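You operate a simulated robot arm through the tools that you are given. There is no shell and no other tool. Be economical: measure what you need, move in short steps, check, and stop when the job is done.

You are at the controls of a simulated robot arm. One attempt, no reset.

## Task
Scrub the mud smear off the meter plate, zero it and test the yellow sample cup.
Fine: the grey meter; use the green scrub pad and put it back; switch the meter on to zero it; test that cup alone and leave it on the plate.

The check looks at the end state, three seconds after you hand in, the way a careful person would. Anything else that was tipped, shoved, dropped, spilled or broken makes it a failure.

## Robot
A 7-joint arm with a two-finger parallel gripper, fixed in place. Base frame: the origin is at the foot of the arm, x ahead of it, y to its left, z up; the work surface is at about z = 800. Lengths are in mm, angles in degrees, forces in N, time in s.
With the tool pointing down near the work surface it reaches from about 300 to 700 mm from the base axis. Its first joint turns from -66.0 to 66.0 degrees. Payload 1.57 kg.
Tool frame: the origin (TCP) lies between the finger pads and is the grasp point; the fingertips stand 30 mm ahead of it; z points along the fingers, y is the line along which they close. Largest opening 110 mm; finger width 24, thickness 12; the body of the gripper, 48 by 112 mm, starts 78 mm behind the TCP.
Orientation is told as [roll, pitch, yaw] about the base's x, y, z axes, in that order, counted from this pose: with the fingers straight down and closing along the base's y, the tool's x points along the base's -x, its y along +y and its z along -z.

## Interface
- The arm moves only by the tool step_arm. Its argument "motion" is a list of rows, each a list of 7 numbers: the opening, from 0 (shut) to 1 (fully open), then the shift along the base's x, y, z in mm, then the turn, a rotation vector about the base's x, y, z in degrees. In form: [[fingers, tx, ty, tz, ax, ay, az], ...]. A call has 1 to 12 rows; each row shifts and turns the commanded pose from where the row before left it. Rows are played at 5 a second. More than 50 mm and 8.6 degrees between two rows, or a gripper value outside its range, and nothing of the call is played. A pose out of reach is approached as far as the arm can. The call stops where the force on the tool passes 40 N (or 10 N more than at its start, if that is more) or the arm is blocked; 0.2 s more then pass. The fingers move at their own pace (about 108 mm/s each) and stop on an object; they squeeze with about 37 N. The grip force told is the motor's: it shows also when the fingers shut on nothing. Time passes only in rows, and 0.2 s behind the last, so rows that do not move let the fingers close. The reply holds the time, the measured pose of the TCP, the force on the tool along the base axes, the opening and the grip force, in the units named above and with some noise.
- Cameras (640 x 400 px; columns grow to the right, rows downward): "scene" is fixed at [173.6, -409.8, 1392]; the picture's right is [0.62, -0.79, 0.00], its down [-0.54, -0.42, -0.73] and it looks along [0.57, 0.45, -0.68] (base axes); focal length 370 px, centre (320, 200). "wrist" rides on the gripper at [-36, 0, -80] in the tool frame; the picture's right is [0.00, -1.00, 0.00], its down [0.97, 0.00, -0.24] and it looks along [0.24, 0.00, 0.97] (tool axes); focal length 218 px, centre (320, 200).
- get_image(camera): a new picture of that camera. No time passes.
- measure_at(camera, pixels): for up to 12 pixels [column, row] of the newest picture of that camera ("zoom" is the newest enlarged one), the place [x, y, z] in the base frame of the surface seen there, good to about 2 mm. No time passes.
- zoom(camera, box): a new picture of the part [left, top, right, bottom] of that camera's present view, enlarged. No time passes.
- sign_off(): hands the job in; it is judged then, once.

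Keep the steps short. Do not move on a guess: measure, check each grasp and each placing, and mend mistakes. In all there are 80 turns and 34 pictures (those below and enlarged ones count). Leave the gripper open and the arm clear of the work at the hand-in unless told otherwise, and finish with a single line.

The tools are called after "Request:" by a JSON object that holds its "fn" and its "kwargs". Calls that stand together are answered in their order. step_arm: Moves the arm, as the interface text tells. Its arguments: {"type":"object","properties":{"motion":{"type":"array","items":{"type":"array","items":{"type":"number"}}}},"required":["motion"]} The other tools are called the same way: get_image (camera) takes a picture; measure_at (camera, pixels) gives the place of the surface under pixels of a picture; zoom (camera, box) takes an enlarged picture of a part of a camera's view; sign_off () hands the job in.

At the start:

```text
time_s: 0.0
tcp_pos: [460.7, -159.3, 1080.6]
orientation: [0.1, 0.0, 0.0]
ft_force: [0.0, 0.1, -0.1]
width: 110.2
grasp_force: 0.0
```

scene: 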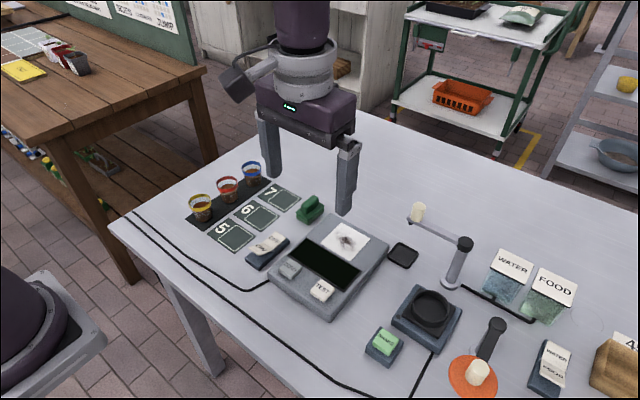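
wrist: 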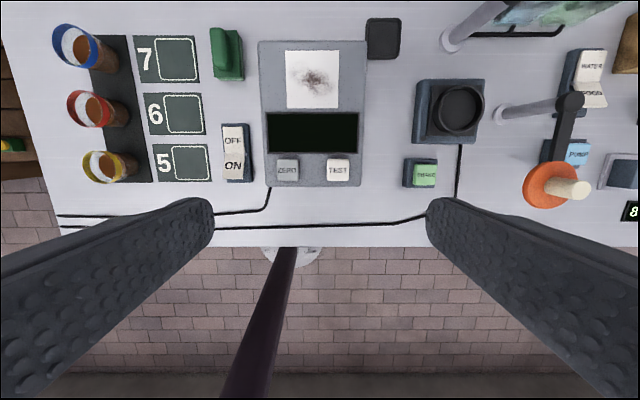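

I see the meter with a smudged white plate, the green pad to its left, an OFF/ON rocker, ZERO and TEST buttons, and cups by slots 5, 6 and 7. I'll enlarge both views first to get details.

Request:
{"fn": "zoom", "kwargs": {"camera": "scene", "box": [180, 140, 440, 330]}}

Request:
{"fn": "measure_at", "kwargs": {"camera": "wrist", "pixels": [[313, 80], [288, 52], [338, 52], [288, 106], [338, 106], [228, 40], [235, 70], [233, 140], [233, 166], [287, 166], [338, 166], [312, 132]]}}

Request:
{"fn": "measure_at", "kwargs": {"camera": "scene", "pixels": [[201, 197], [201, 210], [190, 203], [212, 203], [302, 208], [312, 200], [322, 210], [309, 220], [270, 240], [255, 250], [290, 268], [321, 290]]}}

```text
2.11 times, centred on (310, 235) of scene
```

zoom: 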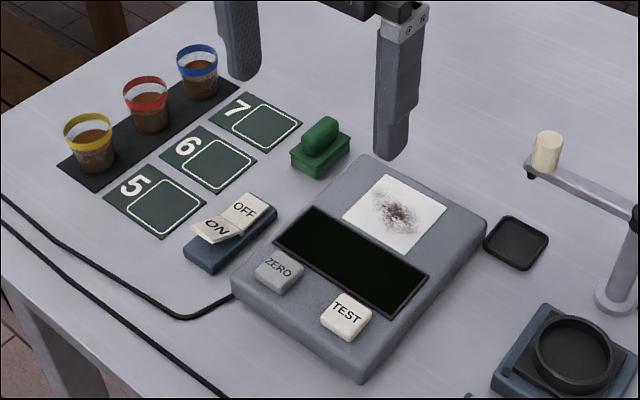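

```text
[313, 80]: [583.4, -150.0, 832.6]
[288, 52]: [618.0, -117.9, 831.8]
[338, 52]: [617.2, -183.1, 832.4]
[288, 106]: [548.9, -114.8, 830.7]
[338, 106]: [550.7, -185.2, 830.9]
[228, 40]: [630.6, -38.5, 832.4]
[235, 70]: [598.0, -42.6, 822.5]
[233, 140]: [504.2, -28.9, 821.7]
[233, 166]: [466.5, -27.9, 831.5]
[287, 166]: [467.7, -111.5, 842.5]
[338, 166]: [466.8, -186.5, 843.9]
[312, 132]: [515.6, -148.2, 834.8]
```

```text
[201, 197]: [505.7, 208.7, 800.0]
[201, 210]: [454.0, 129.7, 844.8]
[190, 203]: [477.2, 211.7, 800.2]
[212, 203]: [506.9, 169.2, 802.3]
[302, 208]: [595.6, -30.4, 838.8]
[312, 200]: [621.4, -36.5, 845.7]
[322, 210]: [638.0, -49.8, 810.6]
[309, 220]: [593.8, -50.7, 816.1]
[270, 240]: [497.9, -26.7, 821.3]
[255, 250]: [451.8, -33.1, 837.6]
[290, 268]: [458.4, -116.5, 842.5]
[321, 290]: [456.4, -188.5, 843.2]
```

The rocker stands with its ON end raised, so the meter is off. Next I zoom on the pad and the rocker and measure the pad's shape.

Request:
{"fn": "zoom", "kwargs": {"camera": "scene", "box": [240, 185, 340, 275]}}

Request:
{"fn": "zoom", "kwargs": {"camera": "wrist", "box": [40, 10, 260, 200]}}

```text
4.44 times, centred on (290, 230) of scene
```

zoom: 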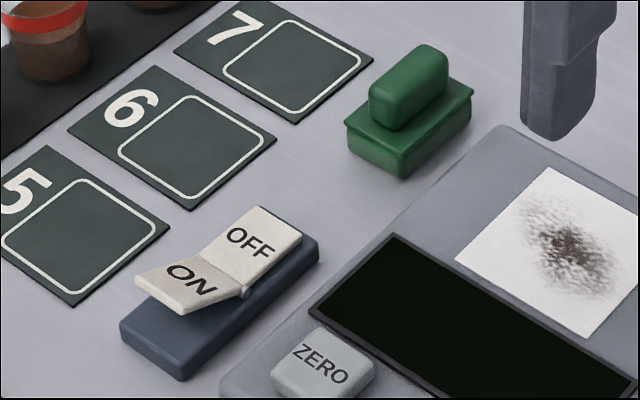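

```text
2.11 times, centred on (150, 105) of wrist
```

zoom: 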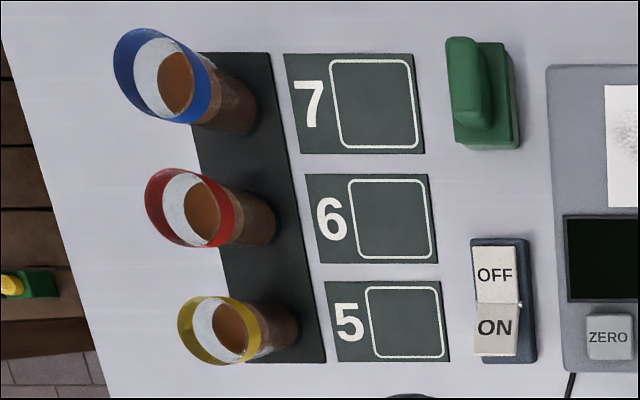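

Now measuring in this enlarged wrist view: pad handle and base corners, the yellow cup's rim, the neighbouring cups and the rocker.

Request:
{"fn": "measure_at", "kwargs": {"camera": "zoom", "pixels": [[463, 42], [470, 122], [450, 80], [480, 80], [500, 50], [512, 140], [458, 140], [507, 90], [549, 100], [496, 270], [496, 310], [496, 340]]}}

Request:
{"fn": "measure_at", "kwargs": {"camera": "scene", "pixels": [[190, 198], [213, 198], [201, 208], [201, 221], [192, 214], [210, 214], [228, 204], [228, 189], [237, 180], [218, 182], [250, 173], [277, 270]]}}

```text
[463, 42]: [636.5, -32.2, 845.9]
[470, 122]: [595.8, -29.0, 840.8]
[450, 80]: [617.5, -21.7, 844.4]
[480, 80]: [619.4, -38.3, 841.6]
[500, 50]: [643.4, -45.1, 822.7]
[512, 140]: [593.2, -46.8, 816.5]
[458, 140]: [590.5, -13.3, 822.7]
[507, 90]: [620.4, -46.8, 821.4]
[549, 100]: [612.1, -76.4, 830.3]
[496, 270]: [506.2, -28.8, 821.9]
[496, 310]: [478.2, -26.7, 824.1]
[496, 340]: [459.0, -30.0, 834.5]
```

```text
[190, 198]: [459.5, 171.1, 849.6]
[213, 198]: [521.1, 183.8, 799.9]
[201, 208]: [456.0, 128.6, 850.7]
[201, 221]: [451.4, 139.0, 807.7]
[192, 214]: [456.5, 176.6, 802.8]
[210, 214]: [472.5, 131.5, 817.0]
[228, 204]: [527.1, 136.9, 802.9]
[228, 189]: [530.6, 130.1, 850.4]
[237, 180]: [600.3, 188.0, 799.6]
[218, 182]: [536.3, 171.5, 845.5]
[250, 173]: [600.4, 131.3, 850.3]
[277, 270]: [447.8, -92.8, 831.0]
```

Pad: base x 590–643, y −13 to −47, top at z 822; handle y −22 to −38, top at z 846. I'll grip the handle only, with the fingertips just above the base, and first move to above it at z 920.

Request:
{"fn": "step_arm", "kwargs": {"motion": [[0.36, 26, 21.5, -25, 0, 0, 0], [0.36, 26, 21.5, -25, 0, 0, 0], [0.36, 26, 21.5, -25, 0, 0, 0], [0.36, 26, 21.5, -25, 0, 0, 0], [0.36, 26, 21.5, -25, 0, 0, 0], [0.36, 26, 21.5, -25, 0, 0, 0], [0.36, 0, 0, 0, 0, 0, 0]]}}

Request:
{"fn": "get_image", "kwargs": {"camera": "wrist"}}

```text
time_s: 1.6
tcp_pos: [616.8, -31.5, 932.8]
orientation: [0.1, -0.1, 0.0]
ft_force: [0.4, 0.4, -1.0]
width: 39.9
grasp_force: 0.2
```

```text
28 pictures are left
```

wrist: 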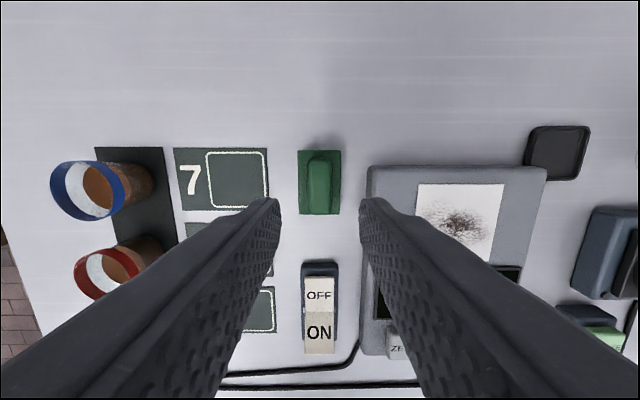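

The pad sits between the fingers. I re-measure handle and base edges, and the cup rims.

Request:
{"fn": "measure_at", "kwargs": {"camera": "wrist", "pixels": [[310, 185], [329, 185], [320, 160], [320, 210], [301, 185], [338, 185], [320, 152], [301, 208], [338, 208], [450, 190], [370, 190], [545, 190]]}}

```text
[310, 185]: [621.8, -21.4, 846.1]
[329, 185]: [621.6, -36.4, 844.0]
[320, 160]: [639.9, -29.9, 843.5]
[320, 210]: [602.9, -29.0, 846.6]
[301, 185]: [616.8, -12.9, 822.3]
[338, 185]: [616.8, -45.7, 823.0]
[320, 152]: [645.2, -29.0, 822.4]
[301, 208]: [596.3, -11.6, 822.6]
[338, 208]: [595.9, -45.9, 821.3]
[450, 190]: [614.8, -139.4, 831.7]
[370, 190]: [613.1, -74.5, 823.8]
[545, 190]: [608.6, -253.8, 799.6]
```

Handle centre is (618, −29). I descend to TCP z 857 (tips at 827) and close.

Request:
{"fn": "step_arm", "kwargs": {"motion": [[0.36, 0.5, 2.2, -30, 0, 0, 0], [0.36, 0.5, 0, -30, 0, 0, 0], [0.36, 0, 0, -16, 0, 0, 0], [0.36, 0, 0, 0, 0, 0, 0], [0.0, 0, 0, 0, 0, 0, 0], [0.0, 0, 0, 0, 0, 0, 0], [0.0, 0, 0, 0, 0, 0, 0]]}}

```text
time_s: 3.2
tcp_pos: [618.1, -29.1, 855.7]
orientation: [0.0, 0.0, 0.0]
ft_force: [-0.6, 0.0, -0.5]
width: 18.8
grasp_force: 33.0
```

Width 18.8 with real grip force: the handle is held. I lift to z 915 and check.

Request:
{"fn": "step_arm", "kwargs": {"motion": [[0.0, 0, 0, 20, 0, 0, 0], [0.0, 0, 0, 40, 0, 0, 0], [0.0, -17, -40, 0, 0, 0, 0], [0.0, -17, -40, 0, 0, 0, 0], [0.0, 0, -28, 0, 0, 0, 0], [0.0, 0, 0, 0, 0, 0, 0]]}}

Request:
{"fn": "zoom", "kwargs": {"camera": "scene", "box": [240, 140, 440, 300]}}

```text
time_s: 4.6
tcp_pos: [582.9, -136.5, 913.0]
orientation: [0.1, 0.0, 0.0]
ft_force: [0.0, -0.4, 0.6]
width: 18.8
grasp_force: 32.8
```

```text
2.50 times, centred on (340, 220) of scene
```

zoom: 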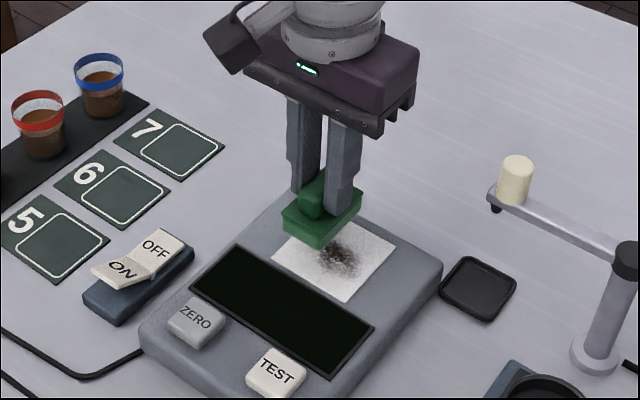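

The pad hangs level over the plate. Contact is expected near TCP z 888; I lower slowly and read the force.

Request:
{"fn": "step_arm", "kwargs": {"motion": [[0.0, 0, 0, -15, 0, 0, 0], [0.0, 0, 0, -6, 0, 0, 0], [0.0, 0, 0, -3, 0, 0, 0], [0.0, 0, 0, -2, 0, 0, 0], [0.0, 0, 0, 0, 0, 0, 0]]}}

```text
time_s: 5.8
tcp_pos: [582.9, -137.2, 888.3]
orientation: [-0.1, 0.0, 0.0]
ft_force: [0.7, -0.1, -0.3]
width: 18.8
grasp_force: 32.9
```

Request:
{"fn": "step_arm", "kwargs": {"motion": [[0.0, 0, 0, -1.5, 0, 0, 0], [0.0, 0, 0, -1, 0, 0, 0], [0.0, 0, 0, 0, 0, 0, 0]]}}

```text
time_s: 6.6
tcp_pos: [583.6, -137.2, 886.6]
orientation: [-0.1, 0.0, 0.0]
ft_force: [-1.5, 0.4, 8.4]
width: 18.8
grasp_force: 33.7
```

Contact, about 8 N. I now scrub across the smear in y and x within the plate.

Request:
{"fn": "step_arm", "kwargs": {"motion": [[0, 0, -10, 0, 0, 0, 0], [0, 0, -10, 0, 0, 0, 0], [0, 0, -10, 0, 0, 0, 0], [0, 8, 0, 0, 0, 0, 0], [0, 0, 10, 0, 0, 0, 0], [0, 0, 10, 0, 0, 0, 0], [0, 0, 10, 0, 0, 0, 0], [0, -8, 0, 0, 0, 0, 0], [0, -8, 0, 0, 0, 0, 0], [0, 0, -10, 0, 0, 0, 0], [0, 0, -10, 0, 0, 0, 0], [0, 0, -10, 0, 0, 0, 0]]}}

```text
time_s: 9.2
tcp_pos: [575.2, -166.6, 886.3]
orientation: [0.0, 0.1, 0.0]
ft_force: [-1.2, 5.6, 11.3]
width: 18.9
grasp_force: 33.3
```

Force stays steady around 11 N. A second set of strokes follows, then a lift to look.

Request:
{"fn": "step_arm", "kwargs": {"motion": [[0, 8, 10, 0, 0, 0, 0], [0, 0, 10, 0, 0, 0, 0], [0, 0, 10, 0, 0, 0, 0], [0, 0, -10, 0, 0, 0, 0], [0, 0, -10, 0, 0, 0, 0], [0, 0, -10, 0, 0, 0, 0], [0, 0, 10, 0, 0, 0, 0], [0, 0, 10, 0, 0, 0, 0], [0, 0, 10, 0, 0, 0, 0], [0, 0, 0, 10, 0, 0, 0], [0, 0, 30, 25, 0, 0, 0], [0, 0, 40, 0, 0, 0, 0]]}}

Request:
{"fn": "zoom", "kwargs": {"camera": "scene", "box": [240, 140, 440, 300]}}

```text
time_s: 11.8
tcp_pos: [584.0, -66.0, 921.4]
orientation: [0.0, 0.0, 0.0]
ft_force: [0.0, -0.3, -1.2]
width: 18.6
grasp_force: 32.9
```

```text
2.50 times, centred on (340, 220) of scene
```

zoom: 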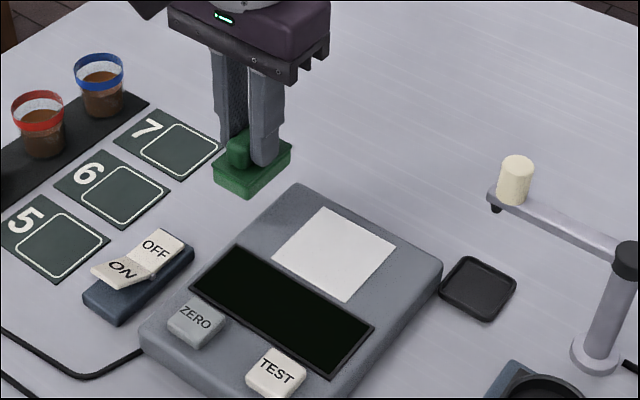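

The plate is clean. I carry the pad back to its place at (618, −29) and lower it to just above the table.

Request:
{"fn": "step_arm", "kwargs": {"motion": [[0, 17, 18.5, 0, 0, 0, 0], [0, 17.1, 18.4, 0, 0, 0, 0], [0, 0, 0, -30, 0, 0, 0], [0, 0, 0, -25, 0, 0, 0], [0, 0, 0, -7, 0, 0, 0], [0, 0, 0, 0, 0, 0, 0]]}}

```text
time_s: 13.2
tcp_pos: [617.5, -32.6, 857.9]
orientation: [0.0, 0.1, 0.0]
ft_force: [1.0, -1.1, 0.4]
width: 18.9
grasp_force: 33.1
```

Not yet touching; y is 3.5 mm short. I correct and lower until it touches.

Request:
{"fn": "step_arm", "kwargs": {"motion": [[0, 0.6, 3.5, 0, 0, 0, 0], [0, 0, 0, -1.5, 0, 0, 0], [0, 0, 0, -1, 0, 0, 0], [0, 0, 0, 0, 0, 0, 0]]}}

```text
time_s: 14.2
tcp_pos: [618.9, -27.1, 856.5]
orientation: [0.1, 0.0, 0.0]
ft_force: [-0.7, 0.3, -0.2]
width: 18.5
grasp_force: 33.6
```

Request:
{"fn": "step_arm", "kwargs": {"motion": [[0, 0, -1, -1, 0, 0, 0], [0, 0, 0, 0, 0, 0, 0]]}}

```text
time_s: 14.8
tcp_pos: [618.4, -29.5, 856.2]
orientation: [0.0, -0.1, -0.1]
ft_force: [-0.1, 0.5, -0.9]
width: 18.9
grasp_force: 32.8
```

Still just above the table; another millimetre at a time until I feel force.

Request:
{"fn": "step_arm", "kwargs": {"motion": [[0, 0, 0, -0.7, 0, 0, 0], [0, 0, 0, -0.7, 0, 0, 0], [0, 0, 0, 0, 0, 0, 0]]}}

```text
time_s: 15.6
tcp_pos: [619.1, -28.1, 855.0]
orientation: [0.0, 0.0, -0.1]
ft_force: [-5.4, -0.1, 13.3]
width: 18.8
grasp_force: 33.3
```

Contact at 13 N: the pad is on the table. I ease off, open, and rise straight up.

Request:
{"fn": "step_arm", "kwargs": {"motion": [[0, 0, 0, 0.6, 0, 0, 0], [0.36, 0, 0, 0, 0, 0, 0], [0.36, 0, 0, 0, 0, 0, 0], [0.36, 0, 0, 20, 0, 0, 0], [0.36, 0, 0, 45, 0, 0, 0], [0, -40, 0, 10, 0, 0, 0], [0, -40, 0, 0, 0, 0, 0], [0, -40, 0, 0, 0, 0, 0], [0, -37, 0, 0, 0, 0, 0], [0, 0, 0, 0, 0, 0, 0]]}}

Request:
{"fn": "zoom", "kwargs": {"camera": "scene", "box": [180, 140, 380, 300]}}

```text
time_s: 17.8
tcp_pos: [462.2, -28.5, 929.9]
orientation: [0.0, 0.1, 0.0]
ft_force: [0.1, 0.2, 0.4]
width: 0.0
grasp_force: 21.2
```

```text
2.50 times, centred on (280, 220) of scene
```

zoom: 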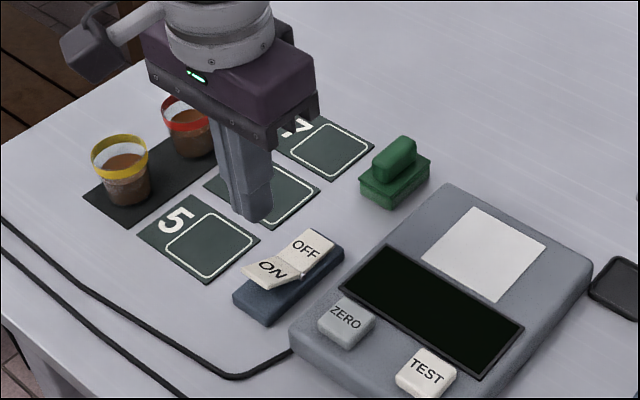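

The pad stands back in place. The closed tips are above the ON end (x 460, z ≈ 834). I lower to about 868 and then press gently.

Request:
{"fn": "step_arm", "kwargs": {"motion": [[0, -2, 0, -40, 0, 0, 0], [0, 0, 0, -20, 0, 0, 0], [0, 0, 0, -4, 0, 0, 0], [0, 0, 0, -3, 0, 0, 0], [0, 0, 0, -3, 0, 0, 0], [0, 0, 0, 0, 0, 0, 0]]}}

```text
time_s: 19.2
tcp_pos: [460.8, -28.5, 860.5]
orientation: [0.0, 0.0, 0.0]
ft_force: [-0.2, 0.4, 0.8]
width: 0.1
grasp_force: 21.6
```

Request:
{"fn": "step_arm", "kwargs": {"motion": [[0, 0, 0, -2, 0, 0, 0], [0, 0, 0, -2, 0, 0, 0], [0, 0, 0, -2, 0, 0, 0], [0, 0, 0, -2, 0, 0, 0], [0, 0, 0, 0, 0, 0, 0]]}}

Request:
{"fn": "zoom", "kwargs": {"camera": "scene", "box": [220, 180, 380, 308]}}

```text
time_s: 20.4
tcp_pos: [459.8, -28.5, 852.6]
orientation: [-0.1, 0.0, 0.0]
ft_force: [0.9, 0.1, 0.6]
width: 0.0
grasp_force: 21.1
```

```text
3.12 times, centred on (300, 244) of scene
```

zoom: 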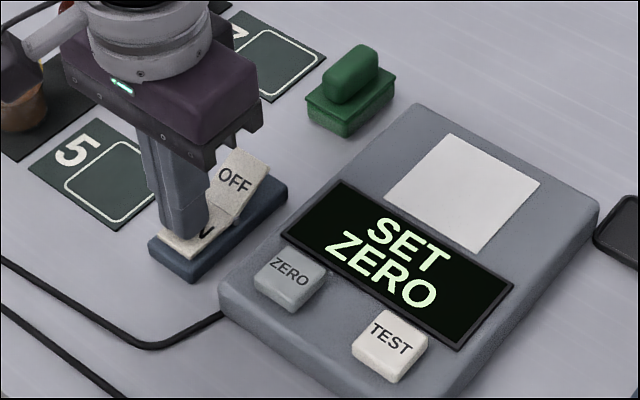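

The meter is on and shows SET ZERO. I rise and go over the ZERO button at (463, −113, top z 842.5), staying empty-plated.

Request:
{"fn": "step_arm", "kwargs": {"motion": [[0, 0, 0, 40, 0, 0, 0], [0, 2, -42, 0, 0, 0, 0], [0, 1, -42.5, 0, 0, 0, 0], [0, 0, 0, -14, 0, 0, 0], [0, 0, 0, 0, 0, 0, 0]]}}

Request:
{"fn": "zoom", "kwargs": {"camera": "scene", "box": [220, 180, 380, 308]}}

```text
time_s: 21.6
tcp_pos: [461.7, -113.3, 877.9]
orientation: [-0.1, 0.0, 0.0]
ft_force: [0.7, -0.2, -0.1]
width: 0.0
grasp_force: 21.2
```

```text
3.12 times, centred on (300, 244) of scene
```

zoom: 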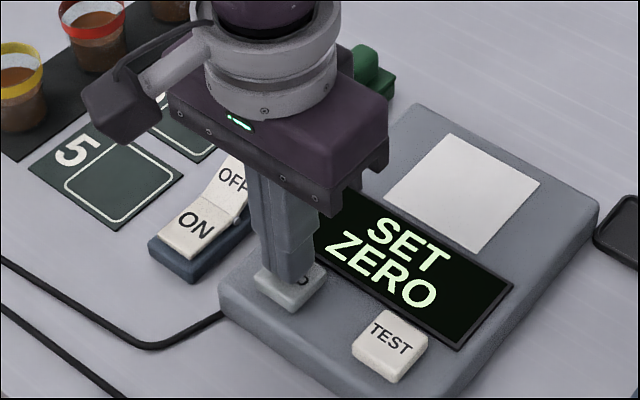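

The rocker stays ON and the tips are centred over ZERO. I press in small steps.

Request:
{"fn": "step_arm", "kwargs": {"motion": [[0, 0, 0, -4, 0, 0, 0], [0, 0, 0, -2, 0, 0, 0], [0, 0, 0, -1, 0, 0, 0], [0, 0, 0, -1, 0, 0, 0], [0, 0, 0, -1, 0, 0, 0], [0, 0, 0, 0, 0, 0, 0]]}}

Request:
{"fn": "get_image", "kwargs": {"camera": "scene"}}

```text
time_s: 23.0
tcp_pos: [462.8, -113.2, 868.2]
orientation: [0.0, 0.1, -0.1]
ft_force: [0.3, -0.5, 1.5]
width: 0.1
grasp_force: 22.1
```

```text
22 pictures are left
```

scene: 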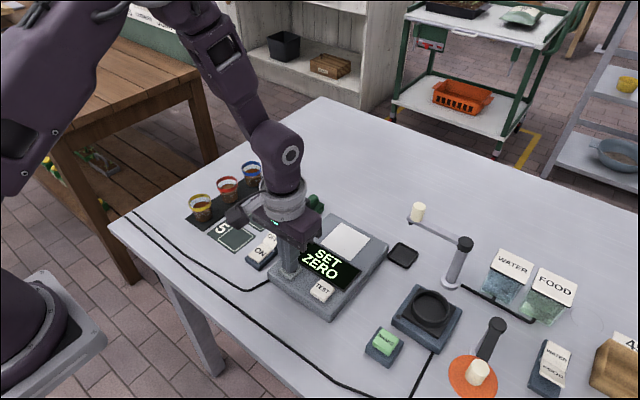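

Not triggered yet (still SET ZERO, 1.5 N). I press slightly further.

Request:
{"fn": "step_arm", "kwargs": {"motion": [[0, 0, 0, -1, 0, 0, 0], [0, 0, 0, -1, 0, 0, 0], [0, 0, 0, 0, 0, 0, 0]]}}

Request:
{"fn": "zoom", "kwargs": {"camera": "scene", "box": [220, 180, 380, 308]}}

```text
time_s: 23.8
tcp_pos: [462.1, -112.6, 866.3]
orientation: [0.0, 0.0, 0.0]
ft_force: [1.4, -1.1, 3.0]
width: 0.2
grasp_force: 21.2
```

```text
3.12 times, centred on (300, 244) of scene
```

zoom: 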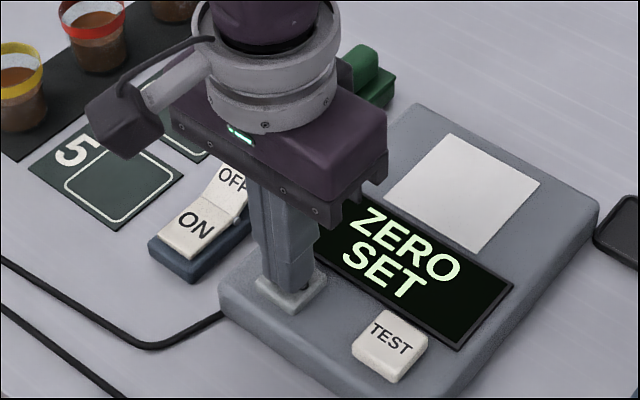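

The display reads ZERO SET. I rise and go to above the yellow cup for a close look.

Request:
{"fn": "step_arm", "kwargs": {"motion": [[0, 0, 0, 45, 0, 0, 0], [0, 0, 0, 45, 0, 0, 0], [0.5, 0, 0, 45, 0, 0, 0], [1, 0, 45, 0, 0, 0, 0], [1, 0, 45, 0, 0, 0, 0], [1, 0, 45, 0, 0, 0, 0], [1, 0, 45, 0, 0, 0, 0], [1, 0, 45, 0, 0, 0, 0], [1, 0, 40, 0, 0, 0, 0], [1, 0, 0, 0, 0, 0, 0]]}}

Request:
{"fn": "get_image", "kwargs": {"camera": "wrist"}}

Request:
{"fn": "zoom", "kwargs": {"camera": "scene", "box": [170, 140, 290, 236]}}

```text
time_s: 26.0
tcp_pos: [460.9, 153.8, 1001.5]
orientation: [0.1, 0.0, -0.1]
ft_force: [0.2, 0.7, 0.1]
width: 110.1
grasp_force: 0.0
```

```text
20 pictures are left
```

wrist: 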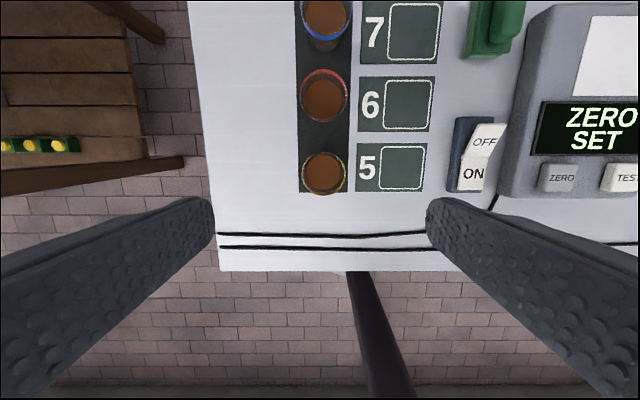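

```text
4.17 times, centred on (230, 188) of scene
```

zoom: 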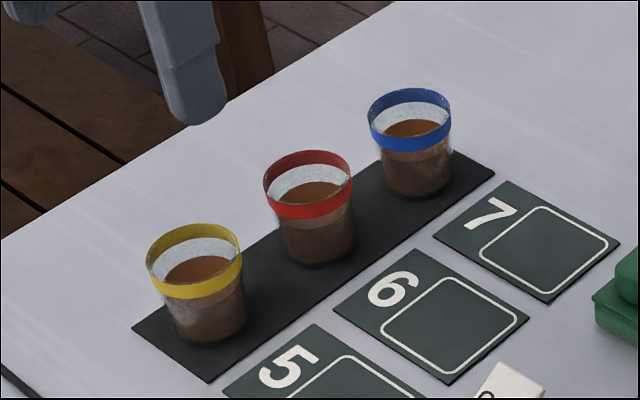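

Measuring rim and body points of the yellow cup in the enlarged scene view, and rim extremes in the wrist view.

Request:
{"fn": "measure_at", "kwargs": {"camera": "zoom", "pixels": [[150, 275], [240, 270], [196, 290], [200, 282], [172, 318], [245, 312], [208, 345], [180, 330], [243, 325], [210, 320], [195, 265], [268, 205]]}}

Request:
{"fn": "measure_at", "kwargs": {"camera": "wrist", "pixels": [[303, 173], [346, 173], [324, 153], [324, 193], [324, 173], [304, 165], [344, 165], [324, 118], [303, 97], [346, 97], [400, 165], [324, 150]]}}

```text
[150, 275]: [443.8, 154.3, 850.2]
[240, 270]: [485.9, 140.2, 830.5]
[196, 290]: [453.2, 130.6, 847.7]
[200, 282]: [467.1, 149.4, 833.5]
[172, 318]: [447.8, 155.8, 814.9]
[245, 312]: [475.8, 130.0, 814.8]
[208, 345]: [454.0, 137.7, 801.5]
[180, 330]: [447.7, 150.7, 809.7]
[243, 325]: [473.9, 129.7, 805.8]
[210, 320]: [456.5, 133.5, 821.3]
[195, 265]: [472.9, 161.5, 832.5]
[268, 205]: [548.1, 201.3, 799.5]
```

```text
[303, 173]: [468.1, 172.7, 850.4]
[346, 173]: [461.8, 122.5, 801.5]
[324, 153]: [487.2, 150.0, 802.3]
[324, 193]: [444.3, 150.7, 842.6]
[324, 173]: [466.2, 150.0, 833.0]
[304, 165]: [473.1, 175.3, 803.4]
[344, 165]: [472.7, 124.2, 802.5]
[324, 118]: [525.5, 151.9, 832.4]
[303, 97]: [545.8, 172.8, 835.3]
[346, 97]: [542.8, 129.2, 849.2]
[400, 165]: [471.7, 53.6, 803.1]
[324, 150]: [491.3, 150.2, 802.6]
```

Cup centre is about (466, 150), rim diameter ≈46, rim z ≈851. I centre, descend to z 838 with fingers at 82 mm, then read before closing.

Request:
{"fn": "step_arm", "kwargs": {"motion": [[0.75, 5, -3.8, -40, 0, 0, 0], [0.75, 0, 0, -40, 0, 0, 0], [0.75, 0, 0, -40, 0, 0, 0], [0.75, 0, 0, -25, 0, 0, 0], [0.75, 0, 0, -18, 0, 0, 0], [0.75, 0, 0, 0, 0, 0, 0]]}}

Request:
{"fn": "get_image", "kwargs": {"camera": "wrist"}}

```text
time_s: 27.4
tcp_pos: [467.4, 148.9, 839.3]
orientation: [-0.1, 0.0, 0.0]
ft_force: [0.3, 0.5, -0.7]
width: 82.4
grasp_force: 0.0
```

```text
18 pictures are left
```

wrist: 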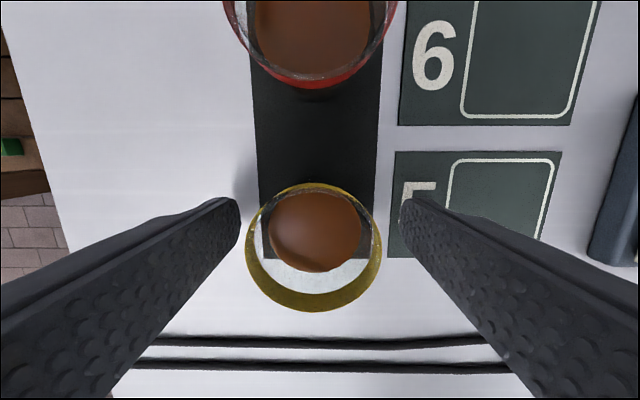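

The cup sits centrally between the fingers (rim centre at column 315, x≈467). I close gently.

Request:
{"fn": "step_arm", "kwargs": {"motion": [[0.6, 0, 1, 0, 0, 0, 0], [0.5, 0, 0, 0, 0, 0, 0], [0.4, 0, 0, 0, 0, 0, 0], [0.3, 0, 0, 0, 0, 0, 0], [0.3, 0, 0, 0, 0, 0, 0]]}}

```text
time_s: 28.6
tcp_pos: [467.2, 148.9, 838.2]
orientation: [0.0, 0.0, 0.1]
ft_force: [0.0, 1.0, 0.4]
width: 44.6
grasp_force: 36.6
```

Width 44.6 with 36.6 N: the cup is held. I lift slowly and check.

Request:
{"fn": "step_arm", "kwargs": {"motion": [[0.3, 0, 0, 4, 0, 0, 0], [0.3, 0, 0, 8, 0, 0, 0], [0.3, 0, 0, 12, 0, 0, 0], [0.3, 0, 0, 15, 0, 0, 0], [0.3, 0, 0, 15, 0, 0, 0], [0.3, 0, 0, 15, 0, 0, 0], [0.3, 0, 0, 10, 0, 0, 0], [0.3, 0, 0, 5, 0, 0, 0], [0.3, 0, 0, 0, 0, 0, 0]]}}

Request:
{"fn": "zoom", "kwargs": {"camera": "scene", "box": [150, 100, 310, 228]}}

```text
time_s: 30.6
tcp_pos: [467.5, 149.8, 923.4]
orientation: [-0.1, 0.1, -0.1]
ft_force: [-0.5, -0.6, -0.9]
width: 44.6
grasp_force: 36.4
```

```text
3.12 times, centred on (230, 164) of scene
```

zoom: 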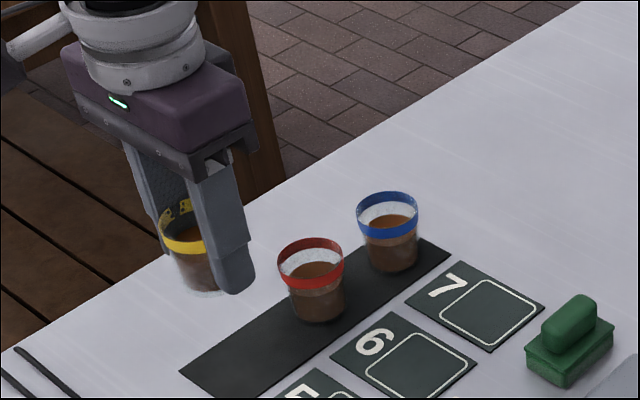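

Held upright, nothing spilled. I carry it slowly, with gentle ramps, towards the plate.

Request:
{"fn": "step_arm", "kwargs": {"motion": [[0.3, 1.7, -4.5, 0, 0, 0, 0], [0.3, 3.5, -9, 0, 0, 0, 0], [0.3, 5.8, -15, 0, 0, 0, 0], [0.3, 6.9, -18, 0, 0, 0, 0], [0.3, 6.9, -18, 0, 0, 0, 0], [0.3, 6.9, -18, 0, 0, 0, 0], [0.3, 6.9, -18, 0, 0, 0, 0], [0.3, 6.9, -18, 0, 0, 0, 0], [0.3, 6.9, -18, 0, 0, 0, 0], [0.3, 6.9, -15, 0, 0, 0, 0], [0.3, 5, -9, 0, 0, 0, 0], [0.3, 2, -4, 0, 0, 0, 0]]}}

```text
time_s: 33.2
tcp_pos: [534.7, -14.4, 923.6]
orientation: [0.0, 0.0, 0.0]
ft_force: [-0.4, 1.4, -0.9]
width: 44.6
grasp_force: 37.2
```

Halfway, steady. I go on to above the plate centre (583, −150).

Request:
{"fn": "step_arm", "kwargs": {"motion": [[0.3, 2, -5, 0, 0, 0, 0], [0.3, 4, -11, 0, 0, 0, 0], [0.3, 6, -16, 0, 0, 0, 0], [0.3, 6.5, -18, 0, 0, 0, 0], [0.3, 6.5, -18, 0, 0, 0, 0], [0.3, 6.5, -18, 0, 0, 0, 0], [0.3, 6.5, -18, 0, 0, 0, 0], [0.3, 5.5, -16, 0, 0, 0, 0], [0.3, 3.5, -10, 0, 0, 0, 0], [0.3, 1.5, -5.6, 0, 0, 0, 0], [0.3, 0, 0, 0, 0, 0, 0]]}}

Request:
{"fn": "zoom", "kwargs": {"camera": "scene", "box": [240, 140, 440, 300]}}

```text
time_s: 35.6
tcp_pos: [583.1, -150.2, 922.5]
orientation: [0.0, -0.1, 0.0]
ft_force: [0.9, 1.0, -0.4]
width: 44.4
grasp_force: 37.3
```

```text
2.50 times, centred on (340, 220) of scene
```

zoom: 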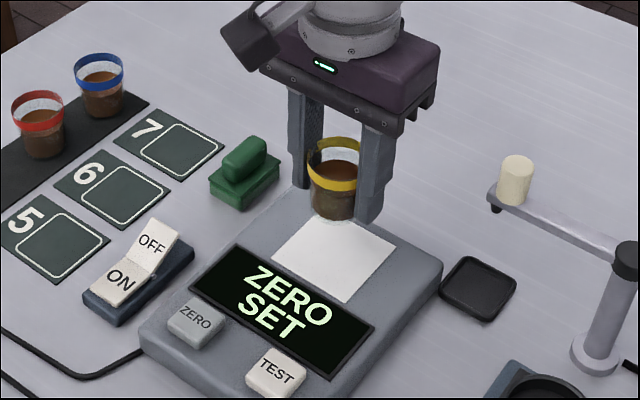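

Above the plate and upright. Contact is expected near TCP z 868; I lower to about 872 first.

Request:
{"fn": "step_arm", "kwargs": {"motion": [[0.3, 0, 0, -5, 0, 0, 0], [0.3, 0, 0, -10, 0, 0, 0], [0.3, 0, 0, -12, 0, 0, 0], [0.3, 0, 0, -10, 0, 0, 0], [0.3, 0, 0, -8, 0, 0, 0], [0.3, 0, 0, -5, 0, 0, 0], [0.3, 0, 0, -1, 0, 0, 0], [0.3, 0, 0, 0, 0, 0, 0]]}}

```text
time_s: 37.4
tcp_pos: [583.8, -152.0, 871.8]
orientation: [0.0, 0.0, 0.0]
ft_force: [-0.5, -1.6, -0.4]
width: 44.6
grasp_force: 37.1
```

Request:
{"fn": "step_arm", "kwargs": {"motion": [[0.3, 0, 0, -1, 0, 0, 0], [0.3, 0, 0, -1, 0, 0, 0], [0.3, 0, 0, -0.7, 0, 0, 0], [0.3, 0, 0, 0, 0, 0, 0]]}}

```text
time_s: 38.4
tcp_pos: [582.5, -150.7, 870.1]
orientation: [-0.1, 0.0, 0.1]
ft_force: [-0.1, 0.7, 0.3]
width: 44.5
grasp_force: 36.6
```

No contact yet; half-millimetre steps further.

Request:
{"fn": "step_arm", "kwargs": {"motion": [[0.3, 0, 0, -0.7, 0, 0, 0], [0.3, 0, 0, -0.7, 0, 0, 0], [0.3, 0, 0, 0, 0, 0, 0]]}}

```text
time_s: 39.2
tcp_pos: [583.4, -150.5, 868.6]
orientation: [0.0, -0.1, 0.0]
ft_force: [0.1, 0.6, 1.5]
width: 44.4
grasp_force: 37.0
```

Request:
{"fn": "step_arm", "kwargs": {"motion": [[0.3, 0, 0, -0.5, 0, 0, 0], [0.3, 0, 0, -0.5, 0, 0, 0], [0.3, 0, 0, 0, 0, 0, 0]]}}

```text
time_s: 40.0
tcp_pos: [583.3, -151.0, 868.1]
orientation: [0.0, -0.1, 0.1]
ft_force: [-2.8, 1.1, 19.7]
width: 44.3
grasp_force: 37.1
```

Contact: the cup stands on the plate. I ease off, open slowly and look.

Request:
{"fn": "step_arm", "kwargs": {"motion": [[0.3, 0, 0, 0.7, 0, 0, 0], [0.45, 0, 0, 0, 0, 0, 0], [0.6, 0, 0, 0, 0, 0, 0], [0.7, 0, 0, 0, 0, 0, 0], [0.7, 0, 0, 0, 0, 0, 0], [0.7, 0, 0, 20, 0, 0, 0], [0.7, 0, 0, 40, 0, 0, 0], [0.7, 0, 0, 40, 0, 0, 0], [0.7, 0, 0, 0, 0, 0, 0]]}}

Request:
{"fn": "zoom", "kwargs": {"camera": "scene", "box": [240, 140, 440, 300]}}

```text
time_s: 42.0
tcp_pos: [580.5, -150.8, 968.1]
orientation: [0.0, -0.1, 0.0]
ft_force: [-0.2, -1.2, 0.9]
width: 77.0
grasp_force: 0.1
```

```text
2.50 times, centred on (340, 220) of scene
```

zoom: 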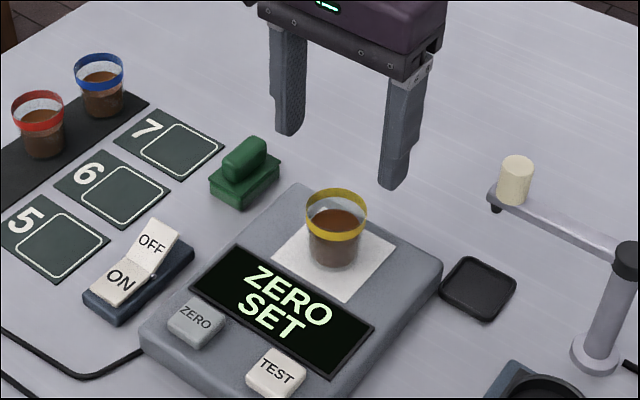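

The cup stands centred on the plate, display still ZERO SET. I close the fingers and go above TEST at (462, −187).

Request:
{"fn": "step_arm", "kwargs": {"motion": [[0.3, -30, -9, 0, 0, 0, 0], [0, -30, -9, 0, 0, 0, 0], [0, -30, -9, 0, 0, 0, 0], [0, -29, -9.5, 0, 0, 0, 0], [0, 0, 0, -40, 0, 0, 0], [0, 0, 0, -30, 0, 0, 0], [0, 0, 0, -18, 0, 0, 0], [0, 0, 0, 0, 0, 0, 0]]}}

Request:
{"fn": "zoom", "kwargs": {"camera": "scene", "box": [240, 180, 400, 308]}}

```text
time_s: 43.8
tcp_pos: [464.4, -186.6, 880.3]
orientation: [0.1, 0.0, 0.0]
ft_force: [-0.4, 0.7, -0.2]
width: 0.0
grasp_force: 21.4
```

```text
3.12 times, centred on (320, 244) of scene
```

zoom: 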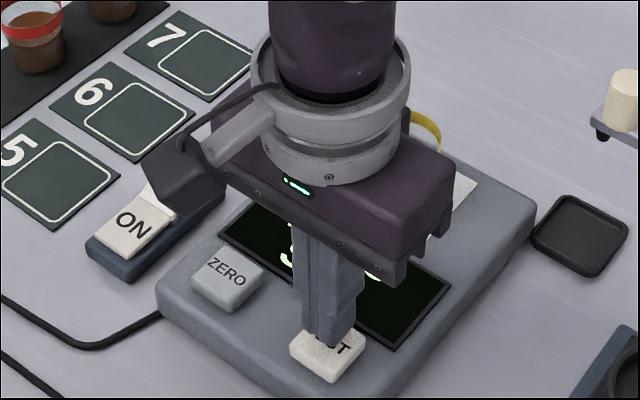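

The tips are over TEST, slightly far; I shift 3 mm back and press down to about z 866 as with ZERO.

Request:
{"fn": "step_arm", "kwargs": {"motion": [[0, -3, -0.5, 0, 0, 0, 0], [0, 0, 0, -6, 0, 0, 0], [0, 0, 0, -3, 0, 0, 0], [0, 0, 0, -2, 0, 0, 0], [0, 0, 0, -1.5, 0, 0, 0], [0, 0, 0, -1, 0, 0, 0], [0, 0, 0, 0, 0, 0, 0]]}}

Request:
{"fn": "get_image", "kwargs": {"camera": "wrist"}}

```text
time_s: 45.4
tcp_pos: [461.0, -187.7, 866.7]
orientation: [0.0, 0.0, 0.1]
ft_force: [1.7, 0.6, 3.6]
width: 0.0
grasp_force: 21.0
```

```text
13 pictures are left
```

wrist: 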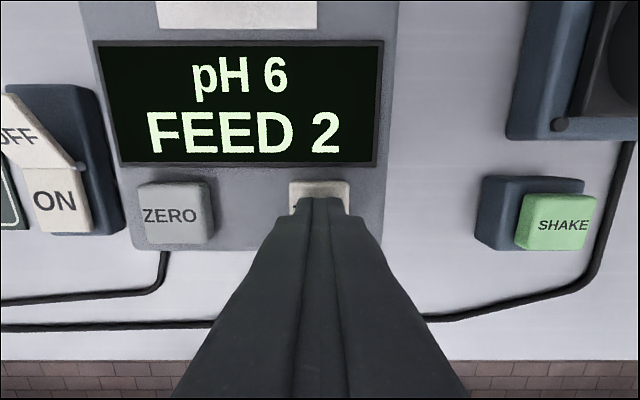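

The test ran: "pH 6, FEED 2". The feeding isn't part of this job. I rise straight up, retreat clear, open, and check everything.

Request:
{"fn": "step_arm", "kwargs": {"motion": [[0, 0, 0, 30, 0, 0, 0], [0, 0, 0, 45, 0, 0, 0], [0, -10, 0, 45, 0, 0, 0], [0.5, -20, 0, 45, 0, 0, 0], [1, -20, 0, 45, 0, 0, 0], [1, 0, 0, 0, 0, 0, 0], [1, 0, 0, 0, 0, 0, 0]]}}

Request:
{"fn": "get_image", "kwargs": {"camera": "scene"}}

Request:
{"fn": "get_image", "kwargs": {"camera": "wrist"}}

```text
time_s: 47.0
tcp_pos: [410.3, -187.6, 1074.8]
orientation: [-0.1, -0.1, 0.0]
ft_force: [0.0, 0.0, 0.5]
width: 110.0
grasp_force: 0.1
```

```text
12 pictures are left
```

scene: 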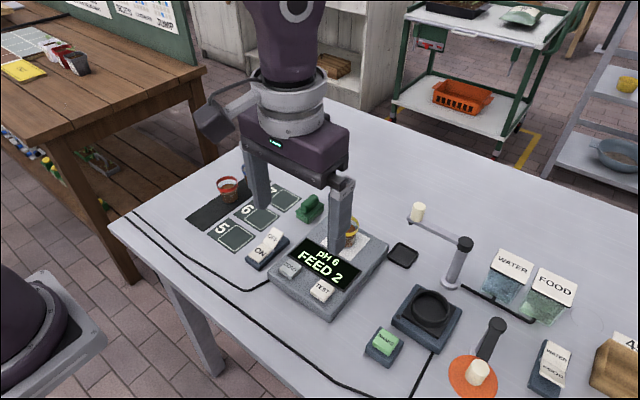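

```text
11 pictures are left
```

wrist: 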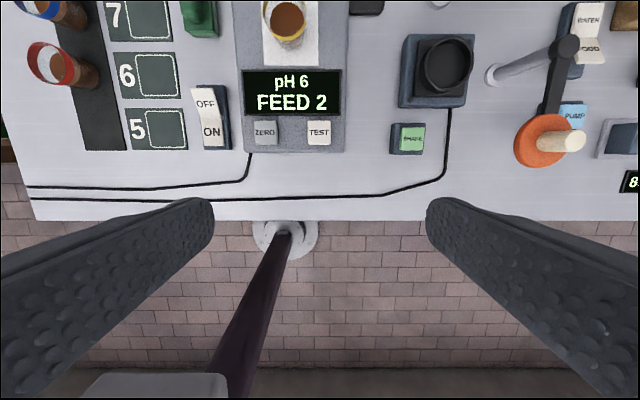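

Everything is in order: the cup is on the plate, the pad is back, the meter is on with its result, the other items are untouched, and the gripper is open and clear. I hand in.

Request:
{"fn": "sign_off", "kwargs": {}}

```text
The job is handed in.
```

The plate is scrubbed clean and the pad is back in its place; the meter is on and zeroed, and the yellow cup was tested (pH 6, FEED 2) and left on the plate.
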